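You operate a simulated robot arm through the tools that you are given. There is no shell and no other tool.

You are at the controls of a simulated robot arm. One attempt, no reset.

JOB
Cooking's done: flames out, pot covered, pan on the trivet, gas tap shut.
Fine: knobs off first, gas tap last. Keep clear of bare flame and boiling steam.

The check looks at the end state, three seconds after you hand in, the way a careful person would. Anything else that was tipped, shoved, dropped, spilled or broken makes it a failure.

ROBOT AND FRAMES
A 7-joint arm with a three-finger gripper, fixed in place. Base frame: the origin is on the floor under the middle of its stand, x ahead of it, y to its left, z up. Units: mm, rad, N and s.
It reaches about 1342 mm from its shoulder. Its first joint turns from -2.897 to 2.897 rad. Payload 2.69 kg.
Tool frame: the origin (TCP) lies between the finger pads and is the grasp point; the fingertips stand 30 mm ahead of it; z points along the fingers, y is the line along which they close. The gripper opens to 128 mm; its body begins 117 mm behind the TCP.
Orientation is told as [roll, pitch, yaw] about the base's x, y, z axes, in that order, counted from this pose: with the fingers straight down and closing along the base's y, the tool's x points along the base's -x, its y along +y and its z along -z.

CONTROLS
- The arm moves only by the tool play_rows. Its argument "moves" is a list of rows, each a list of 3 entries, a list of its own where there are three numbers: the turn, a rotation vector about the tool's x, y, z in rad, then the shift along the tool's x, y, z in m, then the finger opening in m, from 0 to 0.128. In form: [[[wx, wy, wz], [tx, ty, tz], gripper], ...]. A call has 1 to 20 rows; each row is the pose to reach, as a shift and turn from the pose commanded when the call began, along the tool's axes at that moment. A row lasts 0.2 s, in which the tool goes at most 50 mm and 0.15 rad; a call with a longer step from one row to the next is refused whole, and so is a gripper value outside its range. Where a pose cannot be reached the arm comes as near as it can. A force on the tool above 40 N (or 10 N above the force at the start of the call, whichever is more), or a blocked arm, ends the call early, and 0.2 s more pass. Each finger travels about 127 mm/s and halts on what it meets, pressing with about 35 N; the grip force reading is that of the motor and also rises with nothing between the fingers. The clock runs only during rows and for 0.2 s after the last one: add rows that repeat a pose to give the fingers time. The reply holds the time, the measured pose of the TCP, the force on the tool along the base axes, the opening and the grip force, in the units named above and with some noise, with the torque about the TCP (base axes, N m) and any sound that the robot's microphone picked up.
- Cameras (640 x 400 px; columns grow to the right, rows downward): "scene" is fixed at [224.3, 502, 1503.6]; the picture's right is [-0.82, -0.58, 0.00], its down [-0.32, 0.46, -0.83] and it looks along [0.48, -0.68, -0.56] (base axes); focal length 308 px, centre (320, 200). "wrist" rides on the gripper at [58, 54, -131] in the tool frame; the picture's right is [-0.68, 0.74, 0.00], its down [-0.62, -0.57, -0.55] and it looks along [-0.40, -0.37, 0.84] (tool axes); focal length 234 px, centre (320, 200). There is no depth. A picture from a camera that has moved, and an enlarged one, comes with that camera's place and axes in the base frame and with its lens. The place of the scene camera against the robot may be out by one fixed shift of up to 12 mm in any direction.
- snapshot(camera): a new picture of that camera. The clock stands still meanwhile.
- move_column(by): moves the trunk up (or, below 0, down) by that many mm; the arm rides with it, the base frame stays. It gives what a move gives, with no picture.
- enlarge(camera, box): a new picture of the part [left, top, right, bottom] of that camera's present view, enlarged. The clock stands still meanwhile.
- job_done(): hands the job in; it is judged then, once.

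Places have to be worked out from the pictures, the camera data and where the tool is seen. Open the gripper and draw the arm clear of the work before you hand the job in, unless the task says otherwise.

The tools are called by a JSON object that holds its "api" and its "payload". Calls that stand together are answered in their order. play_rows: Moves the arm, as the interface text tells. Its arguments: {"type":"object","properties":{"moves":{"type":"array","items":{"type":"array"}}},"required":["moves"]} The other tools are called the same way: move_column (by) moves the trunk up or down; snapshot (camera) takes a picture; enlarge (camera, box) takes an enlarged picture of a part of a camera's view; job_done () hands the job in.

At the start:

```text
t: 0.0
tool_pos: [433.6, -542.4, 1164.3]
orientation: [0.0, -0.001, 0.0]
force: [-0.2, -0.3, -0.2]
moment: [0.0, -0.01, 0.02]
finger_gap: 127.9
grasp_force: 0.1
trunk travel left (down, up): [-150.0, 200.0]
```

scene: 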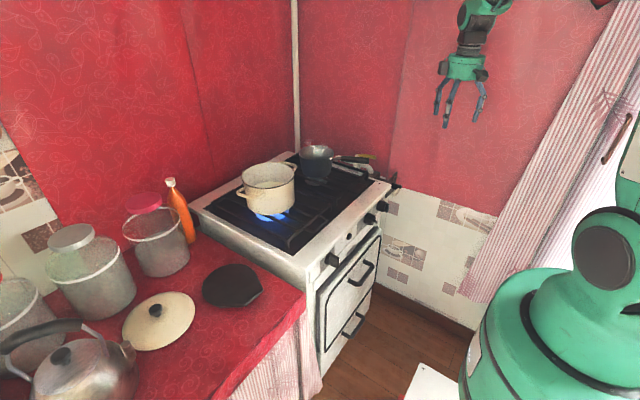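
wrist: 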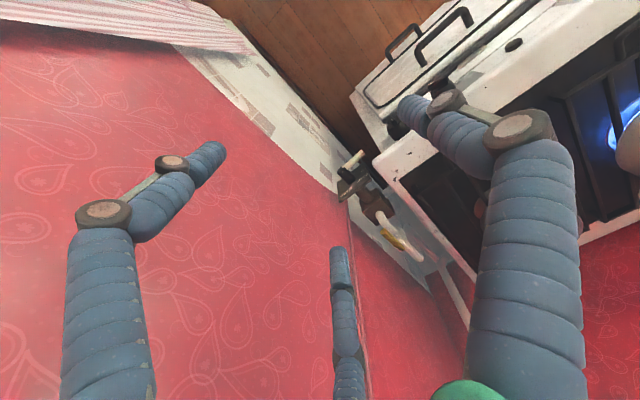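

I start by taking closer looks at the stove, the knobs, the counter and the gas tap area before moving anything.

{"api": "enlarge", "payload": {"camera": "scene", "box": [190, 130, 410, 270]}}

{"api": "enlarge", "payload": {"camera": "scene", "box": [300, 170, 420, 290]}}

{"api": "enlarge", "payload": {"camera": "scene", "box": [0, 170, 310, 400]}}

{"api": "enlarge", "payload": {"camera": "wrist", "box": [320, 0, 640, 300]}}

```text
2.86 times, centred on (300, 200) of scene
camera zoom: at [224.3, 502.0, 1503.6], right [-0.82, -0.58, 0.0], down [-0.32, 0.46, -0.83], along [0.48, -0.68, -0.56], focal length 879 px, centre (377, 200)
```

zoom: 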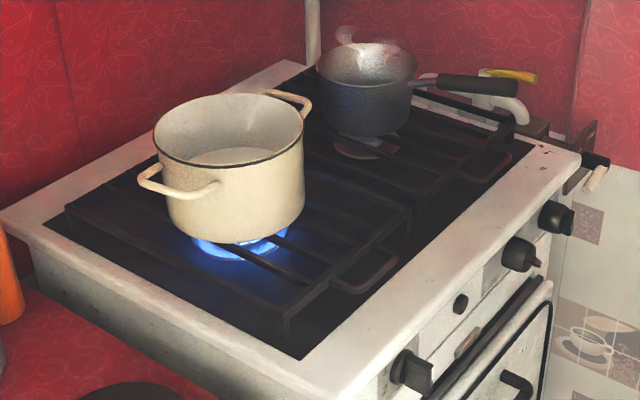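

```text
3.33 times, centred on (360, 230) of scene
camera zoom: at [224.3, 502.0, 1503.6], right [-0.82, -0.58, 0.0], down [-0.32, 0.46, -0.83], along [0.48, -0.68, -0.56], focal length 1026 px, centre (187, 100)
```

zoom: 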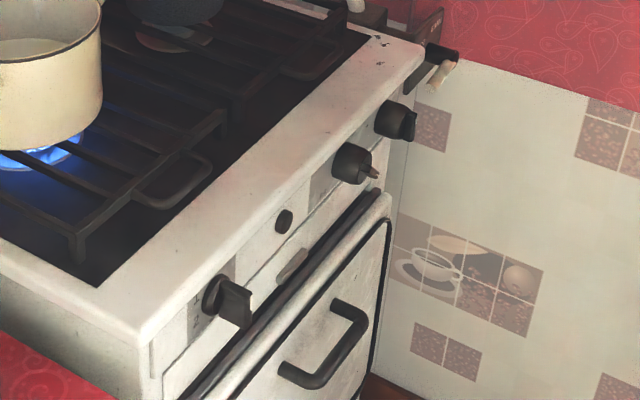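

```text
1.74 times, centred on (155, 285) of scene
camera zoom: at [224.3, 502.0, 1503.6], right [-0.82, -0.58, 0.0], down [-0.32, 0.46, -0.83], along [0.48, -0.68, -0.56], focal length 535 px, centre (607, 52)
```

zoom: 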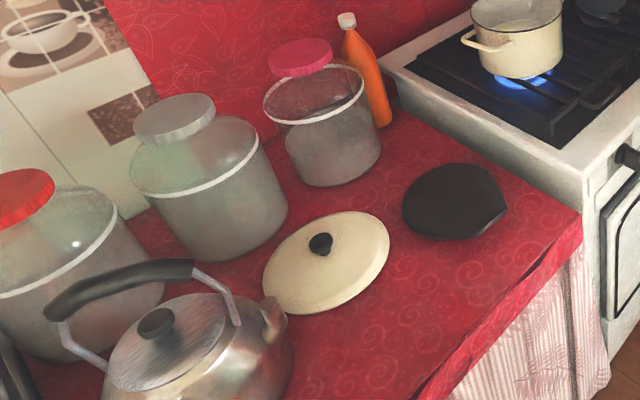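

```text
1.33 times, centred on (480, 150) of wrist
camera zoom: at [376.3, -489.5, 1294.4], right [0.68, 0.74, 0.0], down [0.62, -0.57, 0.55], along [0.4, -0.37, -0.84], focal length 312 px, centre (107, 267)
```

zoom: 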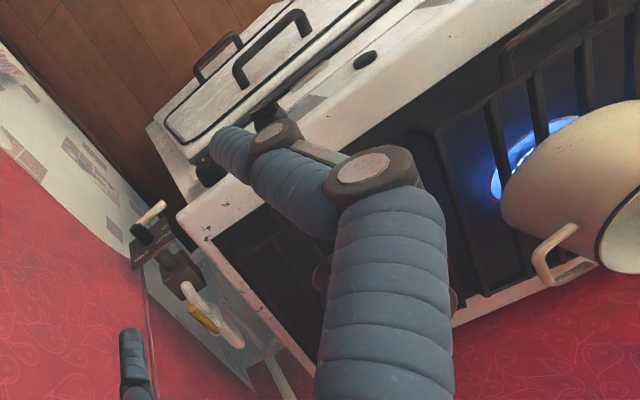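

The stove front seems to face the robot with knobs on its front. I zoom further in on the knobs, the pan and the valve area.

{"api": "enlarge", "payload": {"camera": "scene", "box": [290, 135, 350, 195]}}

{"api": "enlarge", "payload": {"camera": "scene", "box": [345, 145, 405, 195]}}

{"api": "enlarge", "payload": {"camera": "scene", "box": [320, 190, 395, 275]}}

{"api": "enlarge", "payload": {"camera": "scene", "box": [110, 250, 290, 360]}}

{"api": "enlarge", "payload": {"camera": "wrist", "box": [330, 130, 450, 290]}}

{"api": "enlarge", "payload": {"camera": "scene", "box": [230, 150, 310, 230]}}

```text
6.67 times, centred on (320, 165) of scene
camera zoom: at [224.3, 502.0, 1503.6], right [-0.82, -0.58, 0.0], down [-0.32, 0.46, -0.83], along [0.48, -0.68, -0.56], focal length 2052 px, centre (320, 433)
```

zoom: 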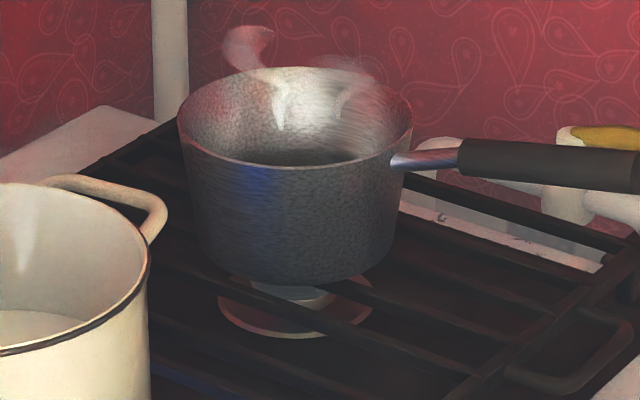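

```text
8.00 times, centred on (375, 170) of scene
camera zoom: at [224.3, 502.0, 1503.6], right [-0.82, -0.58, 0.0], down [-0.32, 0.46, -0.83], along [0.48, -0.68, -0.56], focal length 2462 px, centre (-120, 440)
```

zoom: 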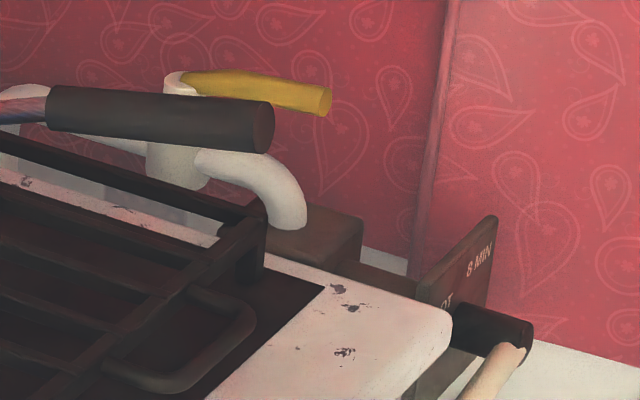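

```text
4.71 times, centred on (358, 232) of scene
camera zoom: at [224.3, 502.0, 1503.6], right [-0.82, -0.58, 0.0], down [-0.32, 0.46, -0.83], along [0.48, -0.68, -0.56], focal length 1448 px, centre (144, 47)
```

zoom: 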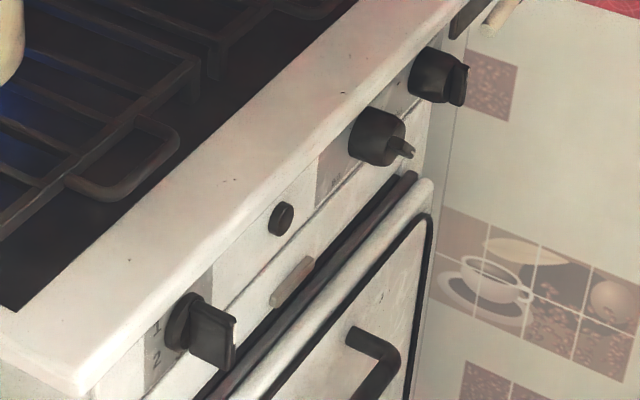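

```text
3.56 times, centred on (200, 305) of scene
camera zoom: at [224.3, 502.0, 1503.6], right [-0.82, -0.58, 0.0], down [-0.32, 0.46, -0.83], along [0.48, -0.68, -0.56], focal length 1094 px, centre (747, -173)
```

zoom: 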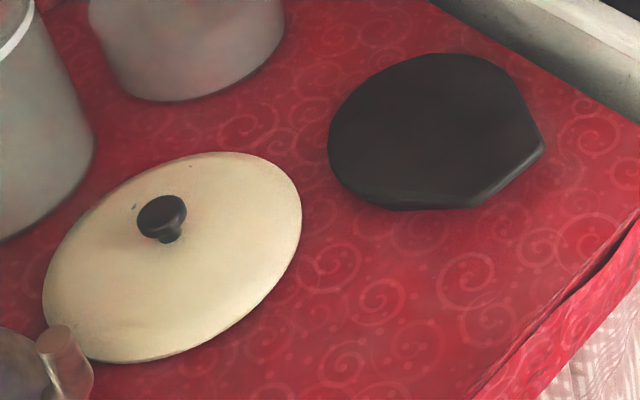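

```text
2.50 times, centred on (390, 210) of wrist
camera zoom: at [376.3, -489.5, 1294.4], right [0.68, 0.74, 0.0], down [0.62, -0.57, 0.55], along [0.4, -0.37, -0.84], focal length 585 px, centre (145, 175)
```

zoom: 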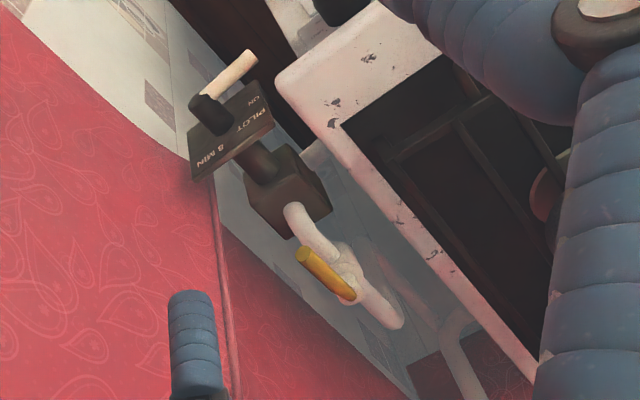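

```text
5.00 times, centred on (270, 190) of scene
camera zoom: at [224.3, 502.0, 1503.6], right [-0.82, -0.58, 0.0], down [-0.32, 0.46, -0.83], along [0.48, -0.68, -0.56], focal length 1539 px, centre (570, 250)
```

zoom: 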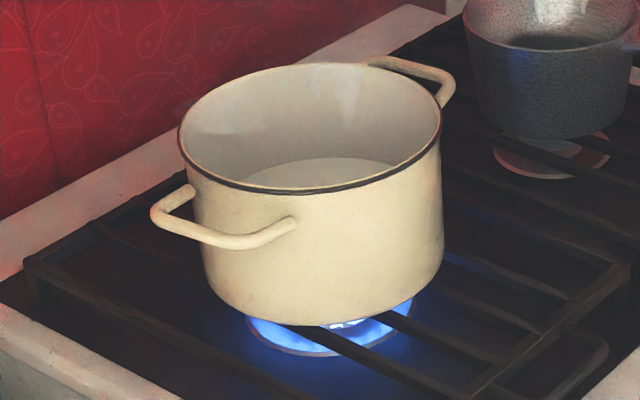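

Combining both views I put the stove top at z≈860 with its front edge at x≈600, y from about -540 to 35; knobs are on the front face. I swing the tool in front of the stove, pitched 45° forward, to view the panel with the wrist camera.

{"api": "play_rows", "payload": {"moves": [[[0, -0.1, 0], [0.007, 0.037, 0.0105], 0.128], [[0, -0.2, 0], [0.014, 0.073, 0.021], 0.128], [[0, -0.3, 0], [0.02, 0.11, 0.0315], 0.128], [[0, -0.4, 0], [0.027, 0.146, 0.042], 0.128], [[0, -0.5, 0], [0.034, 0.183, 0.0525], 0.128], [[0, -0.6, 0], [0.04, 0.22, 0.063], 0.128], [[0, -0.7, 0], [0.047, 0.256, 0.0735], 0.128], [[0, -0.785, 0], [0.054, 0.292, 0.084], 0.128]]}}

{"api": "snapshot", "payload": {"camera": "wrist"}}

{"api": "snapshot", "payload": {"camera": "scene"}}

```text
t: 1.7
tool_pos: [359.5, -246.8, 989.5]
orientation: [0.254, -0.58, -0.167]
force: [0.4, -1.0, 0.3]
moment: [0.08, 0.08, 0.05]
finger_gap: 127.8
grasp_force: 0.0
trunk travel left (down, up): [-150.0, 200.0]
stopped in row 8: the arm was blocked; the commanded pose is now the measured one
```

```text
taken
camera wrist: at [240.4, -208.7, 1074.6], right [0.58, 0.63, 0.53], down [0.18, -0.73, 0.66], along [0.8, -0.28, -0.53], focal length 234 px, centre (320, 200)
```

wrist: 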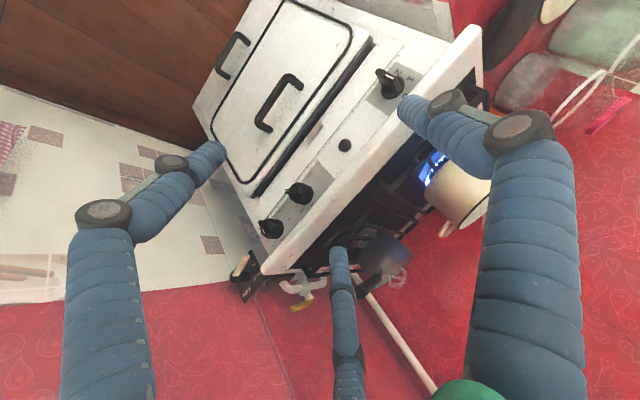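

```text
taken
```

scene: 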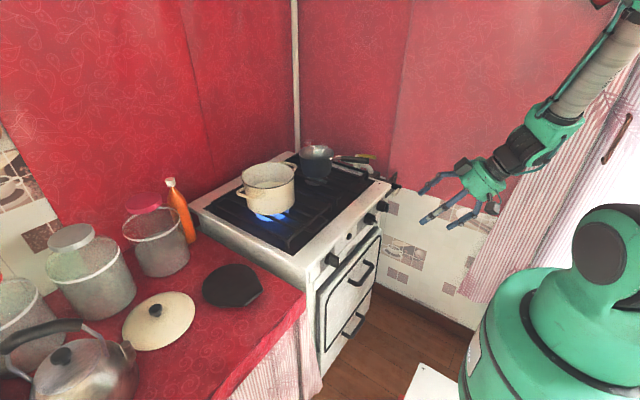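

The arm ran into a joint limit near here (pose partly reached), but the view is useful. I enlarge the knobs and the tap.

{"api": "enlarge", "payload": {"camera": "wrist", "box": [350, 50, 430, 110]}}

{"api": "enlarge", "payload": {"camera": "wrist", "box": [245, 170, 325, 250]}}

{"api": "enlarge", "payload": {"camera": "wrist", "box": [220, 240, 330, 320]}}

{"api": "enlarge", "payload": {"camera": "wrist", "box": [300, 100, 400, 200]}}

```text
6.67 times, centred on (390, 80) of wrist
camera zoom: at [240.4, -208.7, 1074.6], right [0.58, 0.63, 0.53], down [0.18, -0.73, 0.66], along [0.8, -0.28, -0.53], focal length 1561 px, centre (-147, 1000)
```

zoom: 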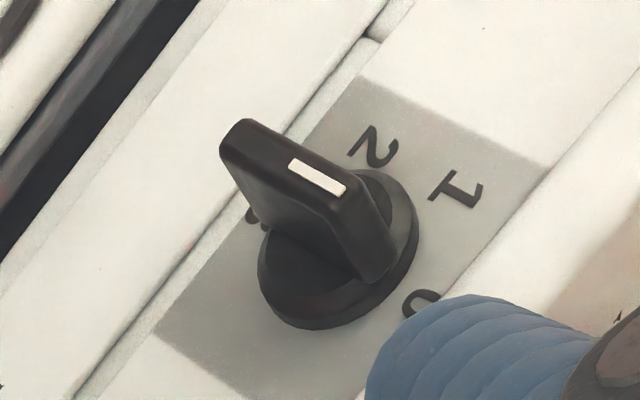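

```text
5.00 times, centred on (285, 210) of wrist
camera zoom: at [240.4, -208.7, 1074.6], right [0.58, 0.63, 0.53], down [0.18, -0.73, 0.66], along [0.8, -0.28, -0.53], focal length 1171 px, centre (495, 150)
```

zoom: 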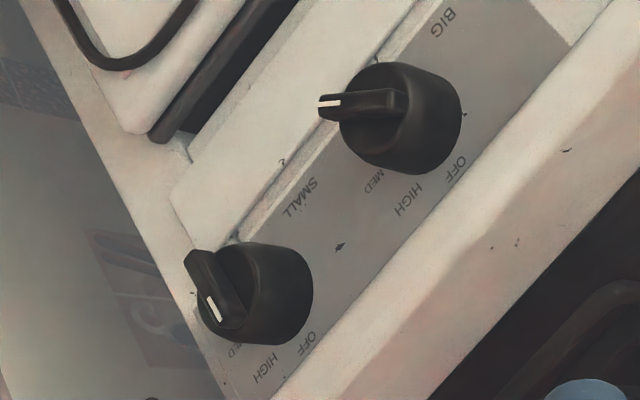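

```text
5.00 times, centred on (275, 280) of wrist
camera zoom: at [240.4, -208.7, 1074.6], right [0.58, 0.63, 0.53], down [0.18, -0.73, 0.66], along [0.8, -0.28, -0.53], focal length 1171 px, centre (545, -200)
```

zoom: 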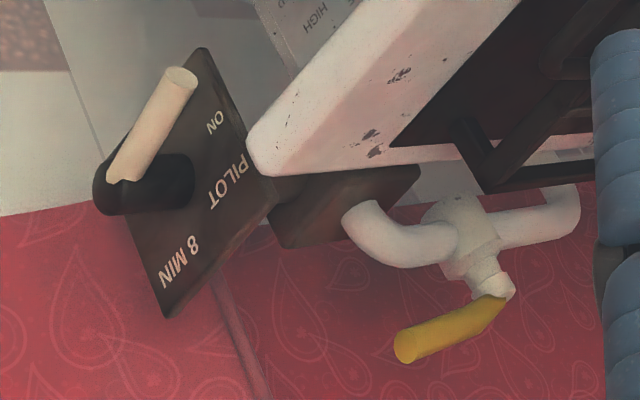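

```text
4.00 times, centred on (350, 150) of wrist
camera zoom: at [240.4, -208.7, 1074.6], right [0.58, 0.63, 0.53], down [0.18, -0.73, 0.66], along [0.8, -0.28, -0.53], focal length 937 px, centre (200, 400)
```

zoom: 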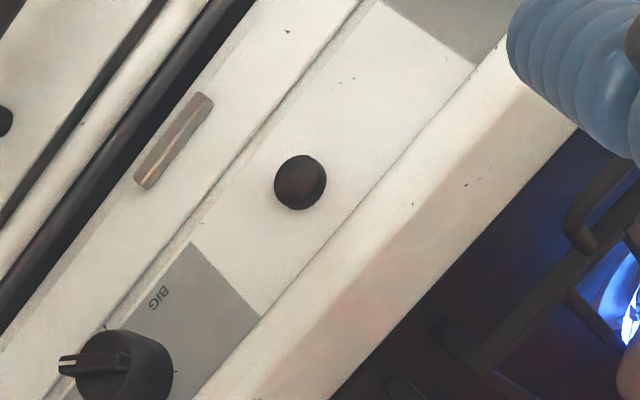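

Readings: BIG knob's white mark is not at OFF (top); SMALL looks at OFF and the left oven knob looks at 0. A yellow lever tap sits on the pipe at the stove's right. I go back to a straight-down pose at about (450, 0, 1150) to survey the counter.

{"api": "play_rows", "payload": {"moves": [[[0.025, 0.0745, -0.011], [-0.016, 0.0347, -0.005], 0.128], [[0.0495, 0.149, -0.022], [-0.032, 0.0694, -0.01], 0.128], [[0.074, 0.2235, -0.033], [-0.048, 0.104, -0.0148], 0.128], [[0.099, 0.298, -0.044], [-0.0645, 0.1388, -0.0198], 0.128], [[0.124, 0.3725, -0.055], [-0.0806, 0.1734, -0.0247], 0.128], [[0.1485, 0.447, -0.066], [-0.0967, 0.208, -0.0296], 0.128], [[0.173, 0.5215, -0.077], [-0.113, 0.243, -0.0346], 0.128], [[0.198, 0.596, -0.088], [-0.129, 0.2775, -0.0395], 0.128]]}}

{"api": "snapshot", "payload": {"camera": "wrist"}}

{"api": "snapshot", "payload": {"camera": "scene"}}

```text
t: 3.5
tool_pos: [448.0, 1.2, 1153.0]
orientation: [-0.01, -0.003, 0.004]
force: [-0.2, -0.2, 0.2]
moment: [0.01, -0.03, -0.01]
finger_gap: 128.2
grasp_force: 0.0
trunk travel left (down, up): [-150.0, 200.0]
```

```text
taken
camera wrist: at [391.7, 55.2, 1283.4], right [0.67, 0.74, 0.0], down [0.62, -0.56, 0.55], along [0.41, -0.38, -0.83], focal length 234 px, centre (320, 200)
```

wrist: 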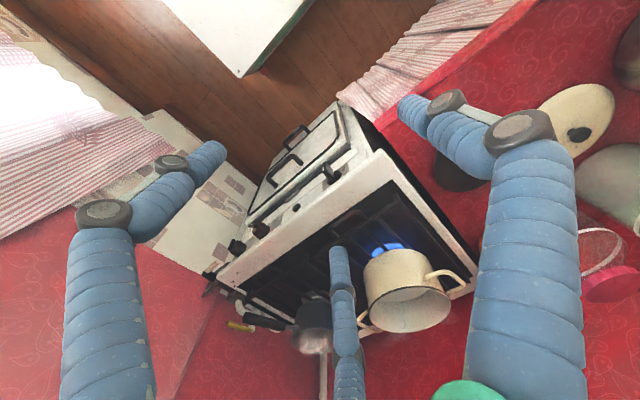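

```text
taken
```

scene: 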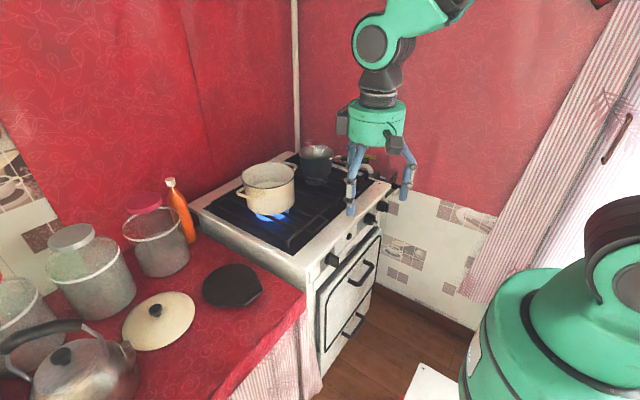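

Orientation control is back. I enlarge the gripper in the scene view for calibration, plus the objects in the wrist view for stereo.

{"api": "enlarge", "payload": {"camera": "scene", "box": [320, 80, 440, 230]}}

{"api": "enlarge", "payload": {"camera": "wrist", "box": [190, 90, 480, 360]}}

{"api": "enlarge", "payload": {"camera": "wrist", "box": [200, 230, 360, 360]}}

{"api": "enlarge", "payload": {"camera": "wrist", "box": [400, 0, 640, 200]}}

{"api": "enlarge", "payload": {"camera": "wrist", "box": [220, 150, 350, 270]}}

```text
2.67 times, centred on (380, 155) of scene
camera zoom: at [224.3, 502.0, 1503.6], right [-0.82, -0.58, 0.0], down [-0.32, 0.46, -0.83], along [0.48, -0.68, -0.56], focal length 821 px, centre (160, 320)
```

zoom: 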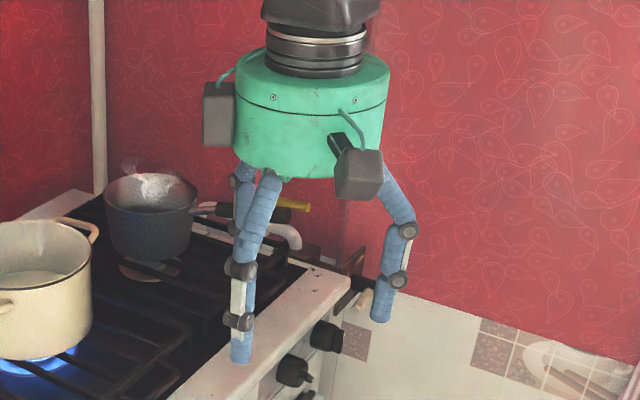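

```text
1.48 times, centred on (335, 225) of wrist
camera zoom: at [391.7, 55.2, 1283.4], right [0.67, 0.74, 0.0], down [0.62, -0.56, 0.55], along [0.41, -0.38, -0.83], focal length 347 px, centre (298, 163)
```

zoom: 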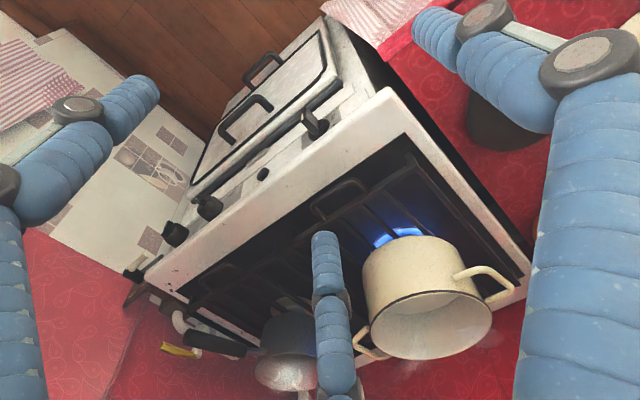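

```text
3.08 times, centred on (280, 295) of wrist
camera zoom: at [391.7, 55.2, 1283.4], right [0.67, 0.74, 0.0], down [0.62, -0.56, 0.55], along [0.41, -0.38, -0.83], focal length 720 px, centre (443, -92)
```

zoom: 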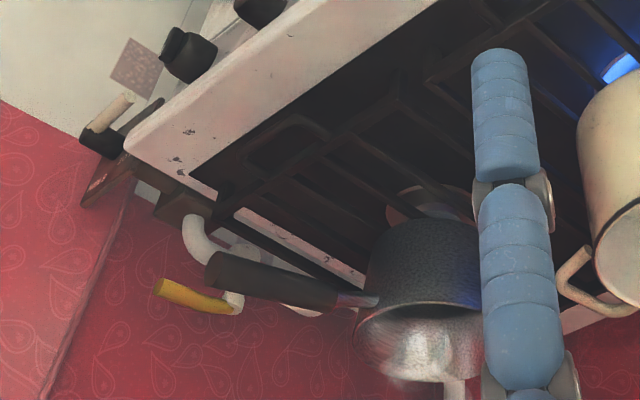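

```text
2.00 times, centred on (520, 100) of wrist
camera zoom: at [391.7, 55.2, 1283.4], right [0.67, 0.74, 0.0], down [0.62, -0.56, 0.55], along [0.41, -0.38, -0.83], focal length 468 px, centre (-80, 400)
```

zoom: 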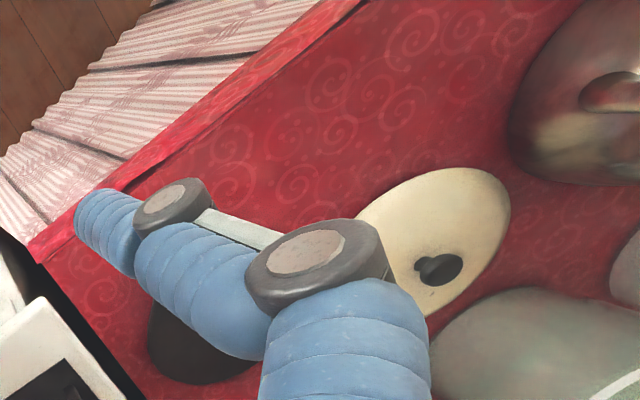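

```text
3.33 times, centred on (285, 210) of wrist
camera zoom: at [391.7, 55.2, 1283.4], right [0.67, 0.74, 0.0], down [0.62, -0.56, 0.55], along [0.41, -0.38, -0.83], focal length 781 px, centre (437, 167)
```

zoom: 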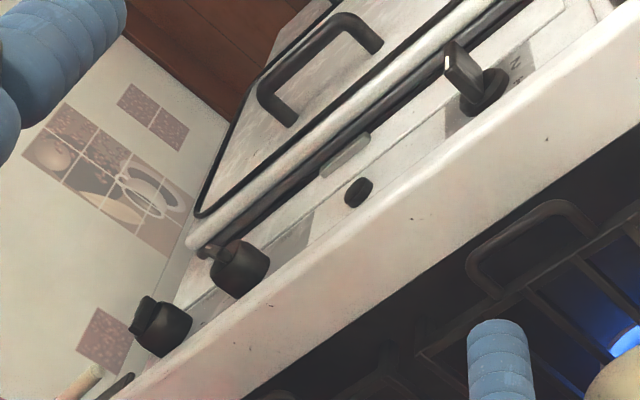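

Geometry from the views: BIG knob axis is near (590, -343, 816) with its fin pointing about 4:30 (LOW), OFF at 12. Before planning a push I close the fingers here in free air to learn their closed shape.

{"api": "play_rows", "payload": {"moves": [[[0, 0, 0], [0, 0, 0], 0.1], [[0, 0, 0], [0, 0, 0], 0.05], [[0, 0, 0], [0, 0, 0], 0.0], [[0, 0, 0], [0, 0, 0], 0.0], [[0, 0, 0], [0, 0, 0], 0.0], [[0, 0, 0], [0, 0, 0], 0.0]]}}

{"api": "snapshot", "payload": {"camera": "wrist"}}

{"api": "enlarge", "payload": {"camera": "scene", "box": [320, 80, 440, 230]}}

```text
t: 4.9
tool_pos: [450.1, 1.5, 1152.6]
orientation: [-0.006, -0.002, 0.003]
force: [0.7, 0.5, 0.2]
moment: [-0.01, 0.04, 0.04]
finger_gap: 2.1
grasp_force: 31.0
trunk travel left (down, up): [-150.0, 200.0]
```

```text
taken
camera wrist: at [391.8, 54.5, 1283.2], right [0.67, 0.74, 0.0], down [0.62, -0.56, 0.55], along [0.41, -0.38, -0.83], focal length 234 px, centre (320, 200)
```

wrist: 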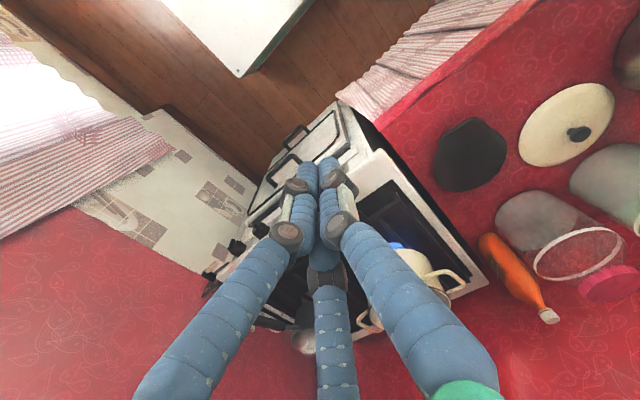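

```text
2.67 times, centred on (380, 155) of scene
camera zoom: at [224.3, 502.0, 1503.6], right [-0.82, -0.58, 0.0], down [-0.32, 0.46, -0.83], along [0.48, -0.68, -0.56], focal length 821 px, centre (160, 320)
```

zoom: 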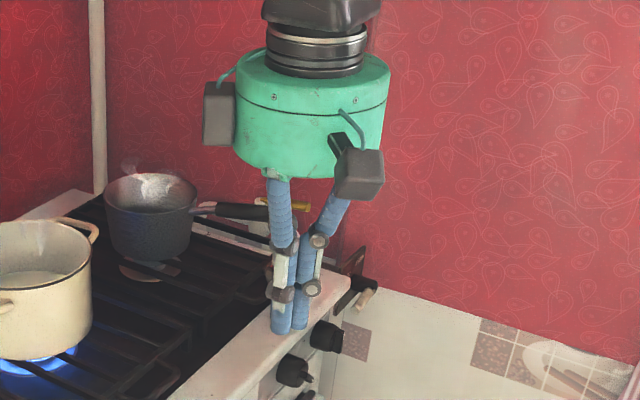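

The gripper is a centric three-jaw: fingers sit at tool angles 90°, 210° and 330°. I open it, yaw +30° so one finger points straight at the panel, and drop in front of the BIG knob at a safe distance for a close look.

{"api": "play_rows", "payload": {"moves": [[[0, 0, -0.0524], [-0.002, -0.0332, 0.0223], 0.128], [[0, 0, -0.1047], [-0.004, -0.0663, 0.0445], 0.128], [[0, 0, -0.1571], [-0.006, -0.0995, 0.0668], 0.128], [[0, 0, -0.2094], [-0.008, -0.1326, 0.089], 0.128], [[0, 0, -0.2618], [-0.01, -0.1658, 0.1113], 0.128], [[0, 0, -0.3142], [-0.012, -0.1989, 0.1336], 0.128], [[0, 0, -0.3665], [-0.014, -0.2321, 0.1558], 0.128], [[0, 0, -0.4189], [-0.016, -0.2652, 0.1781], 0.128], [[0, 0, -0.4712], [-0.018, -0.2984, 0.2003], 0.128], [[0, 0, -0.5236], [-0.02, -0.3315, 0.2226], 0.128]]}}

{"api": "snapshot", "payload": {"camera": "wrist"}}

{"api": "snapshot", "payload": {"camera": "scene"}}

```text
t: 7.1
tool_pos: [472.2, -333.6, 932.7]
orientation: [-0.008, 0.0, 0.528]
force: [0.2, -0.3, -0.2]
moment: [-0.02, 0.01, -0.01]
finger_gap: 128.1
grasp_force: 0.0
trunk travel left (down, up): [-150.0, 200.0]
```

```text
taken
camera wrist: at [395.4, -315.3, 1063.4], right [0.21, 0.98, -0.01], down [0.81, -0.17, 0.55], along [0.54, -0.12, -0.83], focal length 234 px, centre (320, 200)
```

wrist: 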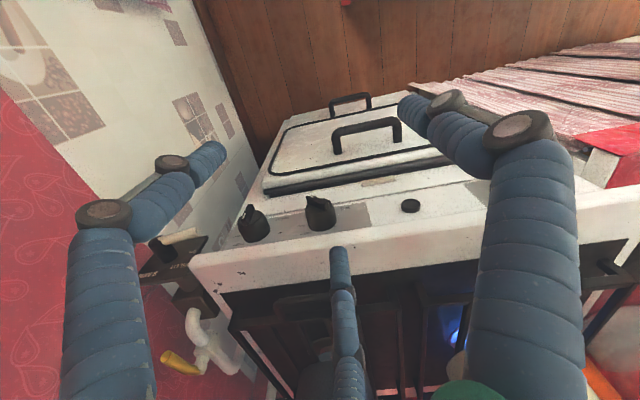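

```text
taken
```

scene: 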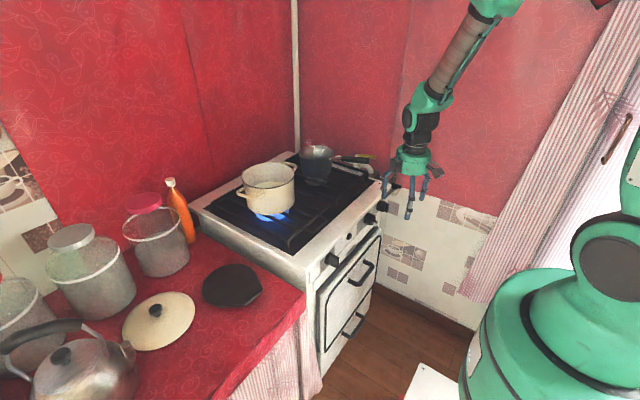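

Good view. I enlarge the BIG and SMALL knobs and the tap from here.

{"api": "enlarge", "payload": {"camera": "wrist", "box": [220, 170, 350, 260]}}

{"api": "enlarge", "payload": {"camera": "wrist", "box": [290, 180, 350, 240]}}

{"api": "enlarge", "payload": {"camera": "wrist", "box": [130, 220, 300, 390]}}

{"api": "enlarge", "payload": {"camera": "scene", "box": [350, 120, 450, 240]}}

```text
4.44 times, centred on (285, 215) of wrist
camera zoom: at [395.4, -315.3, 1063.4], right [0.21, 0.98, -0.01], down [0.81, -0.17, 0.55], along [0.54, -0.12, -0.83], focal length 1041 px, centre (476, 133)
```

zoom: 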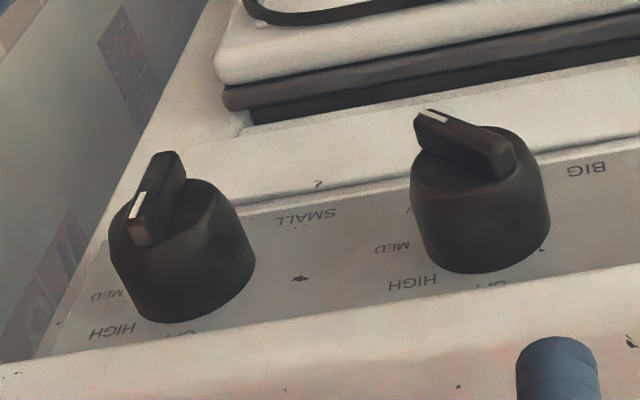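

```text
6.67 times, centred on (320, 210) of wrist
camera zoom: at [395.4, -315.3, 1063.4], right [0.21, 0.98, -0.01], down [0.81, -0.17, 0.55], along [0.54, -0.12, -0.83], focal length 1561 px, centre (320, 133)
```

zoom: 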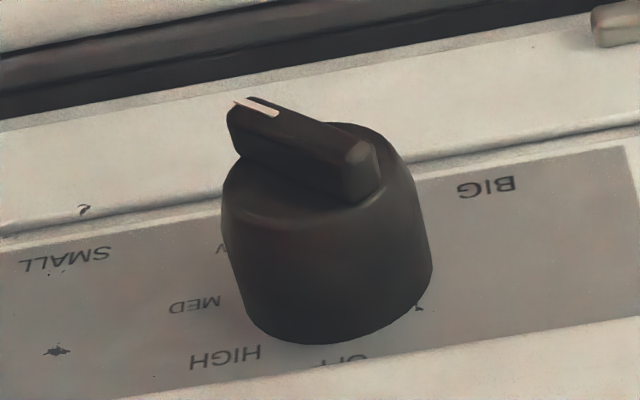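

```text
2.35 times, centred on (215, 305) of wrist
camera zoom: at [395.4, -315.3, 1063.4], right [0.21, 0.98, -0.01], down [0.81, -0.17, 0.55], along [0.54, -0.12, -0.83], focal length 551 px, centre (567, -47)
```

zoom: 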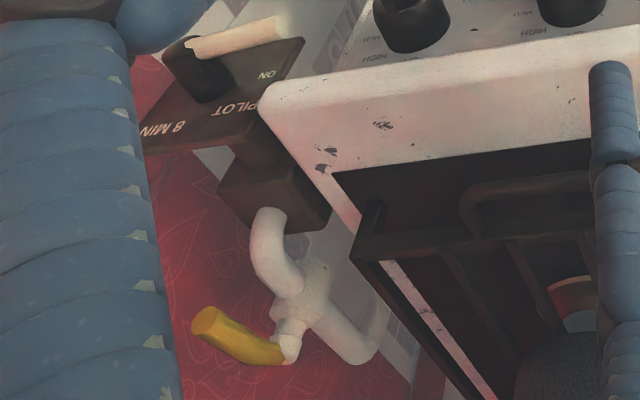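

```text
3.33 times, centred on (400, 180) of scene
camera zoom: at [224.3, 502.0, 1503.6], right [-0.82, -0.58, 0.0], down [-0.32, 0.46, -0.83], along [0.48, -0.68, -0.56], focal length 1026 px, centre (53, 267)
```

zoom: 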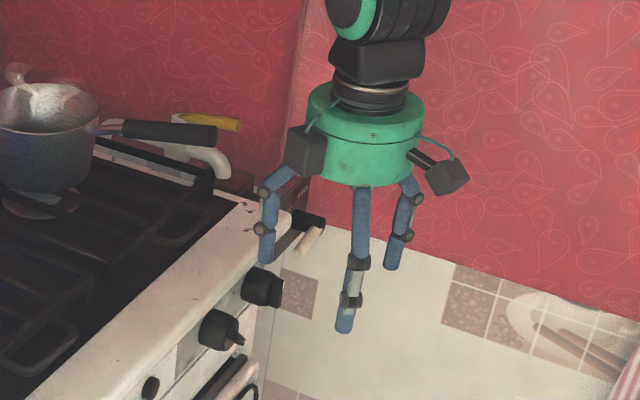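

Clear now: BIG's fin mark points ~4:30 (LOW), SMALL is at OFF. My rays put the BIG fin centre near (577, -358, 793). I shift to a second close viewpoint for a better fix.

{"api": "play_rows", "payload": {"moves": [[[0, 0, 0], [0.009, -0.02, 0.018], 0.128], [[0, 0, 0], [0.018, -0.041, 0.035], 0.128], [[0, 0, 0], [0.0263, -0.061, 0.053], 0.128], [[0, 0, 0], [0.0263, -0.061, 0.053], 0.128]]}}

{"api": "snapshot", "payload": {"camera": "wrist"}}

{"api": "enlarge", "payload": {"camera": "wrist", "box": [300, 150, 450, 270]}}

{"api": "enlarge", "payload": {"camera": "wrist", "box": [90, 200, 330, 390]}}

```text
t: 8.1
tool_pos: [481.5, -395.7, 880.8]
orientation: [-0.006, -0.001, 0.529]
force: [0.2, -2.2, -0.3]
moment: [0.01, 0.04, 0.02]
finger_gap: 128.1
grasp_force: 0.2
trunk travel left (down, up): [-150.0, 200.0]
```

```text
taken
camera wrist: at [405.1, -378.2, 1010.8], right [0.21, 0.98, -0.01], down [0.81, -0.18, 0.55], along [0.54, -0.12, -0.83], focal length 234 px, centre (320, 200)
```

wrist: 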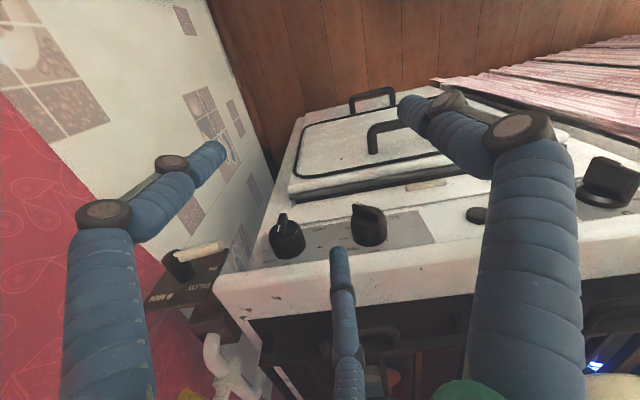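

```text
3.33 times, centred on (375, 210) of wrist
camera zoom: at [405.1, -378.2, 1010.8], right [0.21, 0.98, -0.01], down [0.81, -0.18, 0.55], along [0.54, -0.12, -0.83], focal length 781 px, centre (137, 167)
```

zoom: 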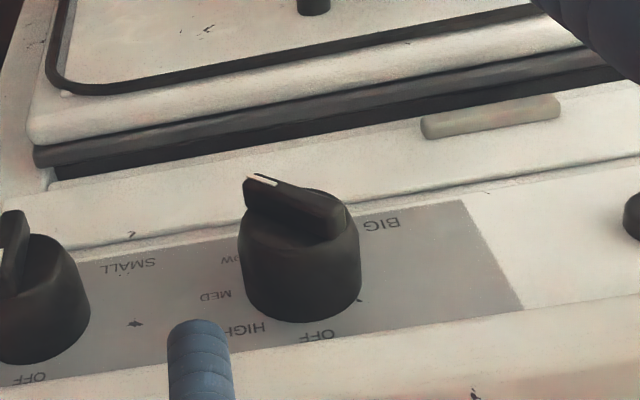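

```text
2.11 times, centred on (210, 295) of wrist
camera zoom: at [405.1, -378.2, 1010.8], right [0.21, 0.98, -0.01], down [0.81, -0.18, 0.55], along [0.54, -0.12, -0.83], focal length 493 px, centre (552, 0)
```

zoom: 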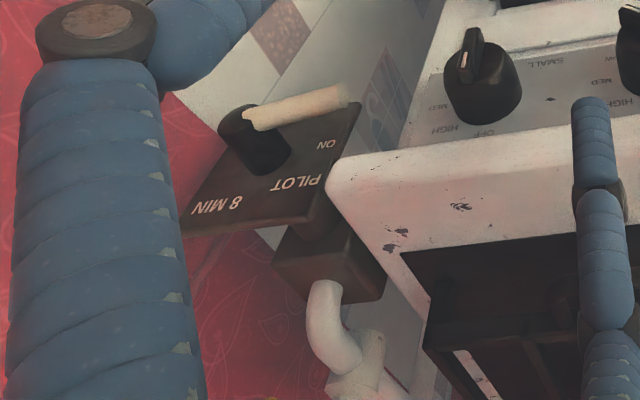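

Two-view fix: BIG fin front centre ≈ (571, -359, 789), fin radius ≈18 mm, tilted 45° (10:30–4:30). I plan to use the front finger as a poker and press the fin's upper-left end down. First I hover that finger above the end, tip still ~30 mm higher.

{"api": "play_rows", "payload": {"moves": [[[0, 0, 0], [-0.0144, 0.0111, 0.0076], 0.128], [[0, 0, 0], [-0.0289, 0.0223, 0.0152], 0.128], [[0, 0, 0], [-0.0433, 0.0334, 0.0228], 0.128], [[0, 0, 0], [-0.0433, 0.0334, 0.0228], 0.128]]}}

{"api": "snapshot", "payload": {"camera": "wrist"}}

{"api": "enlarge", "payload": {"camera": "wrist", "box": [260, 150, 400, 290]}}

{"api": "enlarge", "payload": {"camera": "scene", "box": [330, 140, 430, 240]}}

```text
t: 9.1
tool_pos: [502.5, -344.0, 858.2]
orientation: [-0.007, 0.0, 0.526]
force: [0.3, 0.3, 0.9]
moment: [-0.02, 0.02, 0.0]
finger_gap: 128.0
grasp_force: 0.0
trunk travel left (down, up): [-150.0, 200.0]
```

```text
taken
camera wrist: at [425.8, -327.0, 988.2], right [0.21, 0.98, -0.01], down [0.81, -0.18, 0.55], along [0.54, -0.12, -0.83], focal length 234 px, centre (320, 200)
```

wrist: 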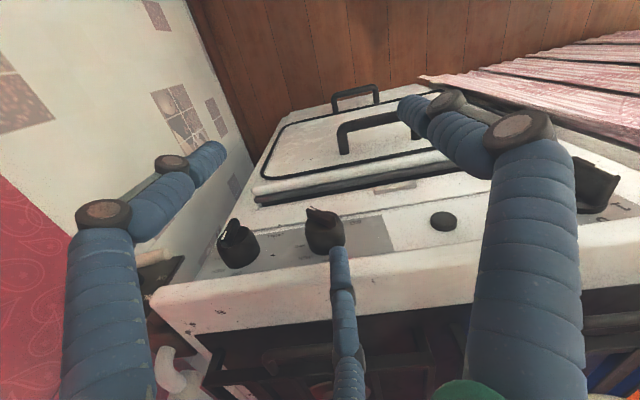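

```text
2.86 times, centred on (330, 220) of wrist
camera zoom: at [425.8, -327.0, 988.2], right [0.21, 0.98, -0.01], down [0.81, -0.18, 0.55], along [0.54, -0.12, -0.83], focal length 669 px, centre (291, 143)
```

zoom: 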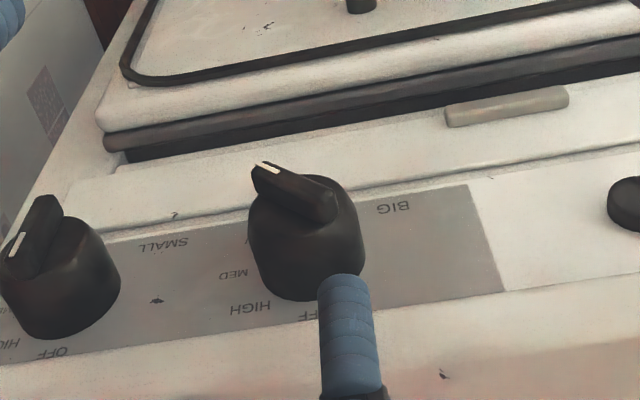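

```text
4.00 times, centred on (380, 190) of scene
camera zoom: at [224.3, 502.0, 1503.6], right [-0.82, -0.58, 0.0], down [-0.32, 0.46, -0.83], along [0.48, -0.68, -0.56], focal length 1231 px, centre (80, 240)
```

zoom: 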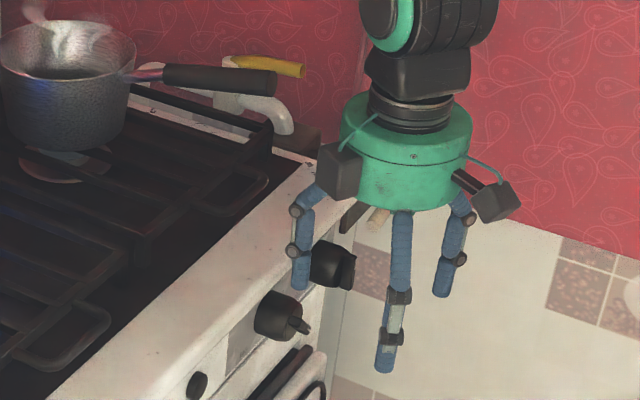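

Finger tip sits right above the fin's left end, as predicted. I back off 4–5 mm in x to avoid catching the knob body, then lower slowly about 38 mm to press the fin end down.

{"api": "play_rows", "payload": {"moves": [[[0, 0, 0], [0.0039, 0.0023, 0.0], 0.128], [[0, 0, 0], [0.0039, 0.0023, 0.008], 0.128], [[0, 0, 0], [0.0039, 0.0023, 0.016], 0.128], [[0, 0, 0], [0.0039, 0.0023, 0.022], 0.128], [[0, 0, 0], [0.0039, 0.0023, 0.026], 0.128], [[0, 0, 0], [0.0039, 0.0023, 0.029], 0.128], [[0, 0, 0], [0.0039, 0.0023, 0.032], 0.128], [[0, 0, 0], [0.0039, 0.0023, 0.035], 0.128], [[0, 0, 0], [0.0039, 0.0023, 0.038], 0.128], [[0, 0, 0], [0.0039, 0.0023, 0.038], 0.128]]}}

{"api": "snapshot", "payload": {"camera": "wrist"}}

{"api": "enlarge", "payload": {"camera": "wrist", "box": [260, 150, 400, 290]}}

{"api": "enlarge", "payload": {"camera": "scene", "box": [330, 140, 430, 240]}}

```text
t: 11.3
tool_pos: [496.0, -347.3, 818.0]
orientation: [-0.007, 0.001, 0.526]
force: [0.1, 0.4, 0.8]
moment: [-0.01, -0.1, 0.04]
finger_gap: 128.0
grasp_force: 0.1
trunk travel left (down, up): [-150.0, 200.0]
```

```text
taken
camera wrist: at [419.0, -330.2, 948.4], right [0.21, 0.98, -0.01], down [0.81, -0.18, 0.55], along [0.54, -0.12, -0.83], focal length 234 px, centre (320, 200)
```

wrist: 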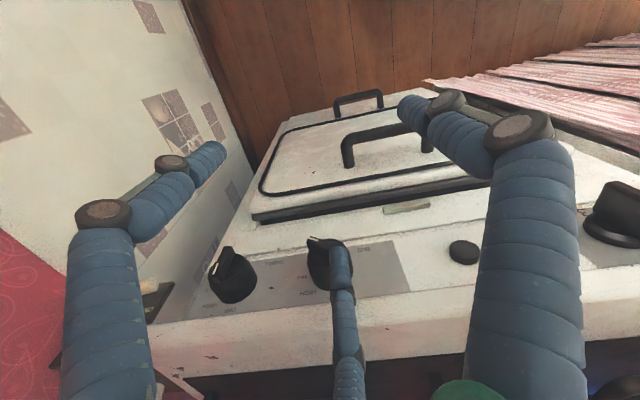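

```text
2.86 times, centred on (330, 220) of wrist
camera zoom: at [419.0, -330.2, 948.4], right [0.21, 0.98, -0.01], down [0.81, -0.18, 0.55], along [0.54, -0.12, -0.83], focal length 669 px, centre (291, 143)
```

zoom: 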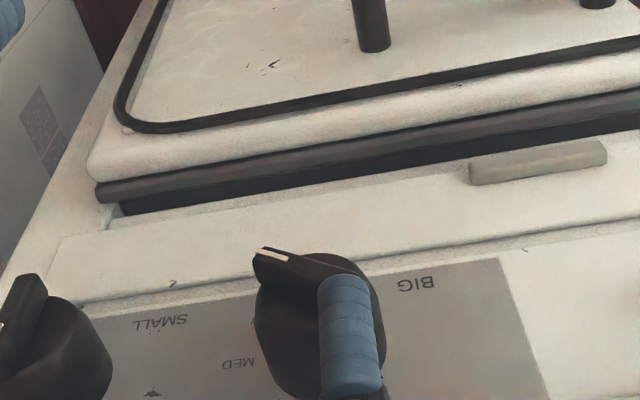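

```text
4.00 times, centred on (380, 190) of scene
camera zoom: at [224.3, 502.0, 1503.6], right [-0.82, -0.58, 0.0], down [-0.32, 0.46, -0.83], along [0.48, -0.68, -0.56], focal length 1231 px, centre (80, 240)
```

zoom: 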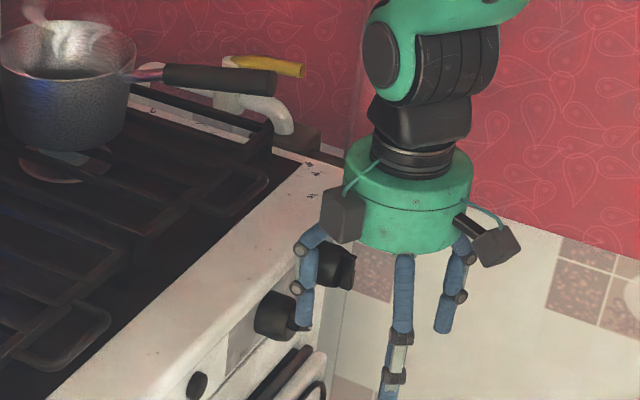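

The fin has rotated (pointer now nearer 3:30) with almost no resistance. I shift the finger ~7 mm left and keep pressing down about 18 mm more.

{"api": "play_rows", "payload": {"moves": [[[0, 0, 0], [-0.0018, 0.003, 0.0], 0.128], [[0, 0, 0], [-0.0035, 0.006, 0.0], 0.128], [[0, 0, 0], [-0.0035, 0.006, 0.003], 0.128], [[0, 0, 0], [-0.0035, 0.006, 0.006], 0.128], [[0, 0, 0], [-0.0035, 0.006, 0.009], 0.128], [[0, 0, 0], [-0.0035, 0.006, 0.012], 0.128], [[0, 0, 0], [-0.0035, 0.006, 0.015], 0.128], [[0, 0, 0], [-0.0035, 0.006, 0.018], 0.128], [[0, 0, 0], [-0.0035, 0.006, 0.018], 0.128]]}}

{"api": "enlarge", "payload": {"camera": "wrist", "box": [260, 190, 400, 300]}}

{"api": "enlarge", "payload": {"camera": "scene", "box": [330, 140, 430, 240]}}

```text
t: 13.3
tool_pos: [497.3, -340.5, 799.7]
orientation: [-0.008, 0.001, 0.528]
force: [0.1, 0.5, -0.1]
moment: [-0.03, -0.02, 0.02]
finger_gap: 128.0
grasp_force: 0.1
trunk travel left (down, up): [-150.0, 200.0]
```

```text
3.64 times, centred on (330, 245) of wrist
camera zoom: at [419.6, -323.8, 930.1], right [0.21, 0.98, -0.01], down [0.81, -0.18, 0.55], along [0.54, -0.12, -0.83], focal length 852 px, centre (284, 36)
```

zoom: 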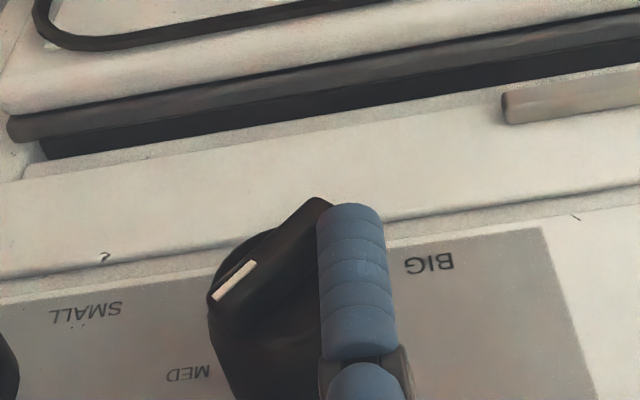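

```text
4.00 times, centred on (380, 190) of scene
camera zoom: at [224.3, 502.0, 1503.6], right [-0.82, -0.58, 0.0], down [-0.32, 0.46, -0.83], along [0.48, -0.68, -0.56], focal length 1231 px, centre (80, 240)
```

zoom: 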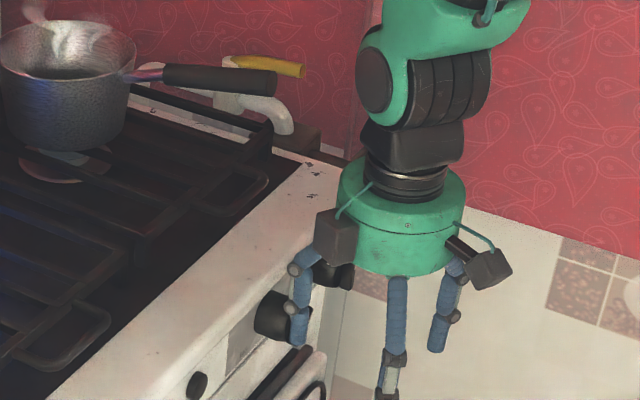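

The pointer has moved to roughly 1:30–2. Now I lift the finger, pass over to the right side of the pointer end, lower it and push it left toward 12, stopping a little short to check.

{"api": "play_rows", "payload": {"moves": [[[0, 0, 0], [0, 0, -0.03], 0.128], [[0, 0, 0], [0, 0, -0.055], 0.128], [[0, 0, 0], [0.013, -0.0222, -0.055], 0.128], [[0, 0, 0], [0.0259, -0.0445, -0.055], 0.128], [[0, 0, 0], [0.0259, -0.0445, -0.04], 0.128], [[0, 0, 0], [0.0259, -0.0445, -0.024], 0.128], [[0, 0, 0], [0.0244, -0.0419, -0.024], 0.128], [[0, 0, 0], [0.0229, -0.0393, -0.024], 0.128], [[0, 0, 0], [0.0214, -0.0367, -0.024], 0.128], [[0, 0, 0], [0.0199, -0.0341, -0.024], 0.128], [[0, 0, 0], [0.0184, -0.0315, -0.024], 0.128], [[0, 0, 0], [0.0184, -0.0315, -0.024], 0.128]]}}

{"api": "enlarge", "payload": {"camera": "wrist", "box": [280, 190, 420, 300]}}

{"api": "enlarge", "payload": {"camera": "scene", "box": [230, 140, 430, 260]}}

```text
t: 15.9
tool_pos: [496.6, -375.4, 824.9]
orientation: [-0.007, 0.001, 0.528]
force: [0.0, 0.6, 0.0]
moment: [0.0, -0.01, 0.0]
finger_gap: 127.9
grasp_force: 0.0
trunk travel left (down, up): [-150.0, 200.0]
```

```text
3.64 times, centred on (350, 245) of wrist
camera zoom: at [419.5, -358.6, 954.8], right [0.21, 0.98, -0.01], down [0.81, -0.18, 0.55], along [0.54, -0.12, -0.83], focal length 852 px, centre (211, 36)
```

zoom: 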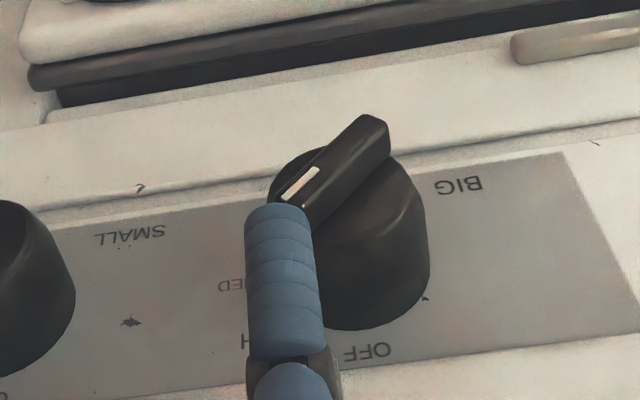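

```text
3.20 times, centred on (330, 200) of scene
camera zoom: at [224.3, 502.0, 1503.6], right [-0.82, -0.58, 0.0], down [-0.32, 0.46, -0.83], along [0.48, -0.68, -0.56], focal length 985 px, centre (288, 200)
```

zoom: 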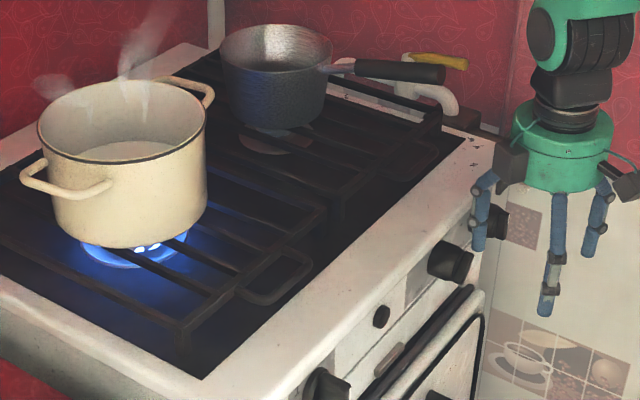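

The pointer is at about 1:30 and the finger tip rides too high on it (tip really ~z 799). I retreat right, go 8 mm lower and push left again.

{"api": "play_rows", "payload": {"moves": [[[0, 0, 0], [0.0035, -0.006, 0.0], 0.128], [[0, 0, 0], [0.0071, -0.0121, 0.0], 0.128], [[0, 0, 0], [0.0071, -0.0121, 0.004], 0.128], [[0, 0, 0], [0.0071, -0.0121, 0.008], 0.128], [[0, 0, 0], [0.0056, -0.0095, 0.008], 0.128], [[0, 0, 0], [0.004, -0.0069, 0.008], 0.128], [[0, 0, 0], [0.0025, -0.0043, 0.008], 0.128], [[0, 0, 0], [0.001, -0.0017, 0.008], 0.128], [[0, 0, 0], [-0.0005, 0.0009, 0.008], 0.128], [[0, 0, 0], [-0.0012, 0.002, 0.008], 0.128], [[0, 0, 0], [-0.0012, 0.002, 0.008], 0.128]]}}

{"api": "enlarge", "payload": {"camera": "wrist", "box": [280, 190, 420, 300]}}

{"api": "enlarge", "payload": {"camera": "scene", "box": [230, 140, 430, 260]}}

```text
t: 18.3
tool_pos: [499.2, -377.3, 819.5]
orientation: [-0.012, -0.002, 0.525]
force: [4.6, -16.0, 27.8]
moment: [-0.02, -2.23, -0.96]
finger_gap: 129.0
grasp_force: 0.0
trunk travel left (down, up): [-150.0, 200.0]
```

```text
3.64 times, centred on (350, 245) of wrist
camera zoom: at [421.3, -359.2, 949.0], right [0.22, 0.98, -0.01], down [0.81, -0.17, 0.56], along [0.54, -0.13, -0.83], focal length 852 px, centre (211, 36)
```

zoom: 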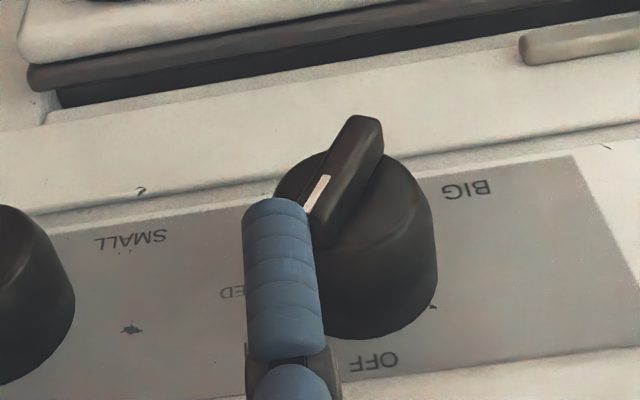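

```text
3.20 times, centred on (330, 200) of scene
camera zoom: at [224.3, 502.0, 1503.6], right [-0.82, -0.58, 0.0], down [-0.32, 0.46, -0.83], along [0.48, -0.68, -0.56], focal length 985 px, centre (288, 200)
```

zoom: 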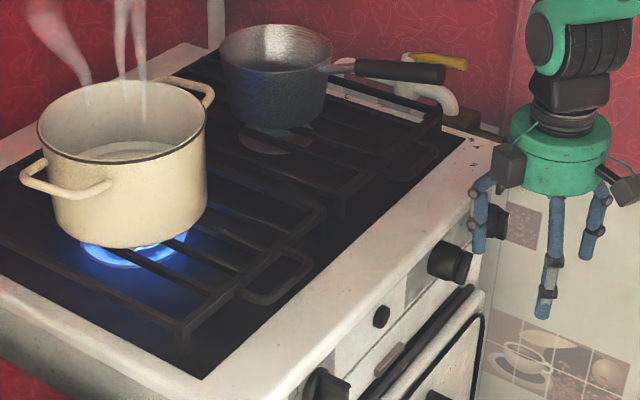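

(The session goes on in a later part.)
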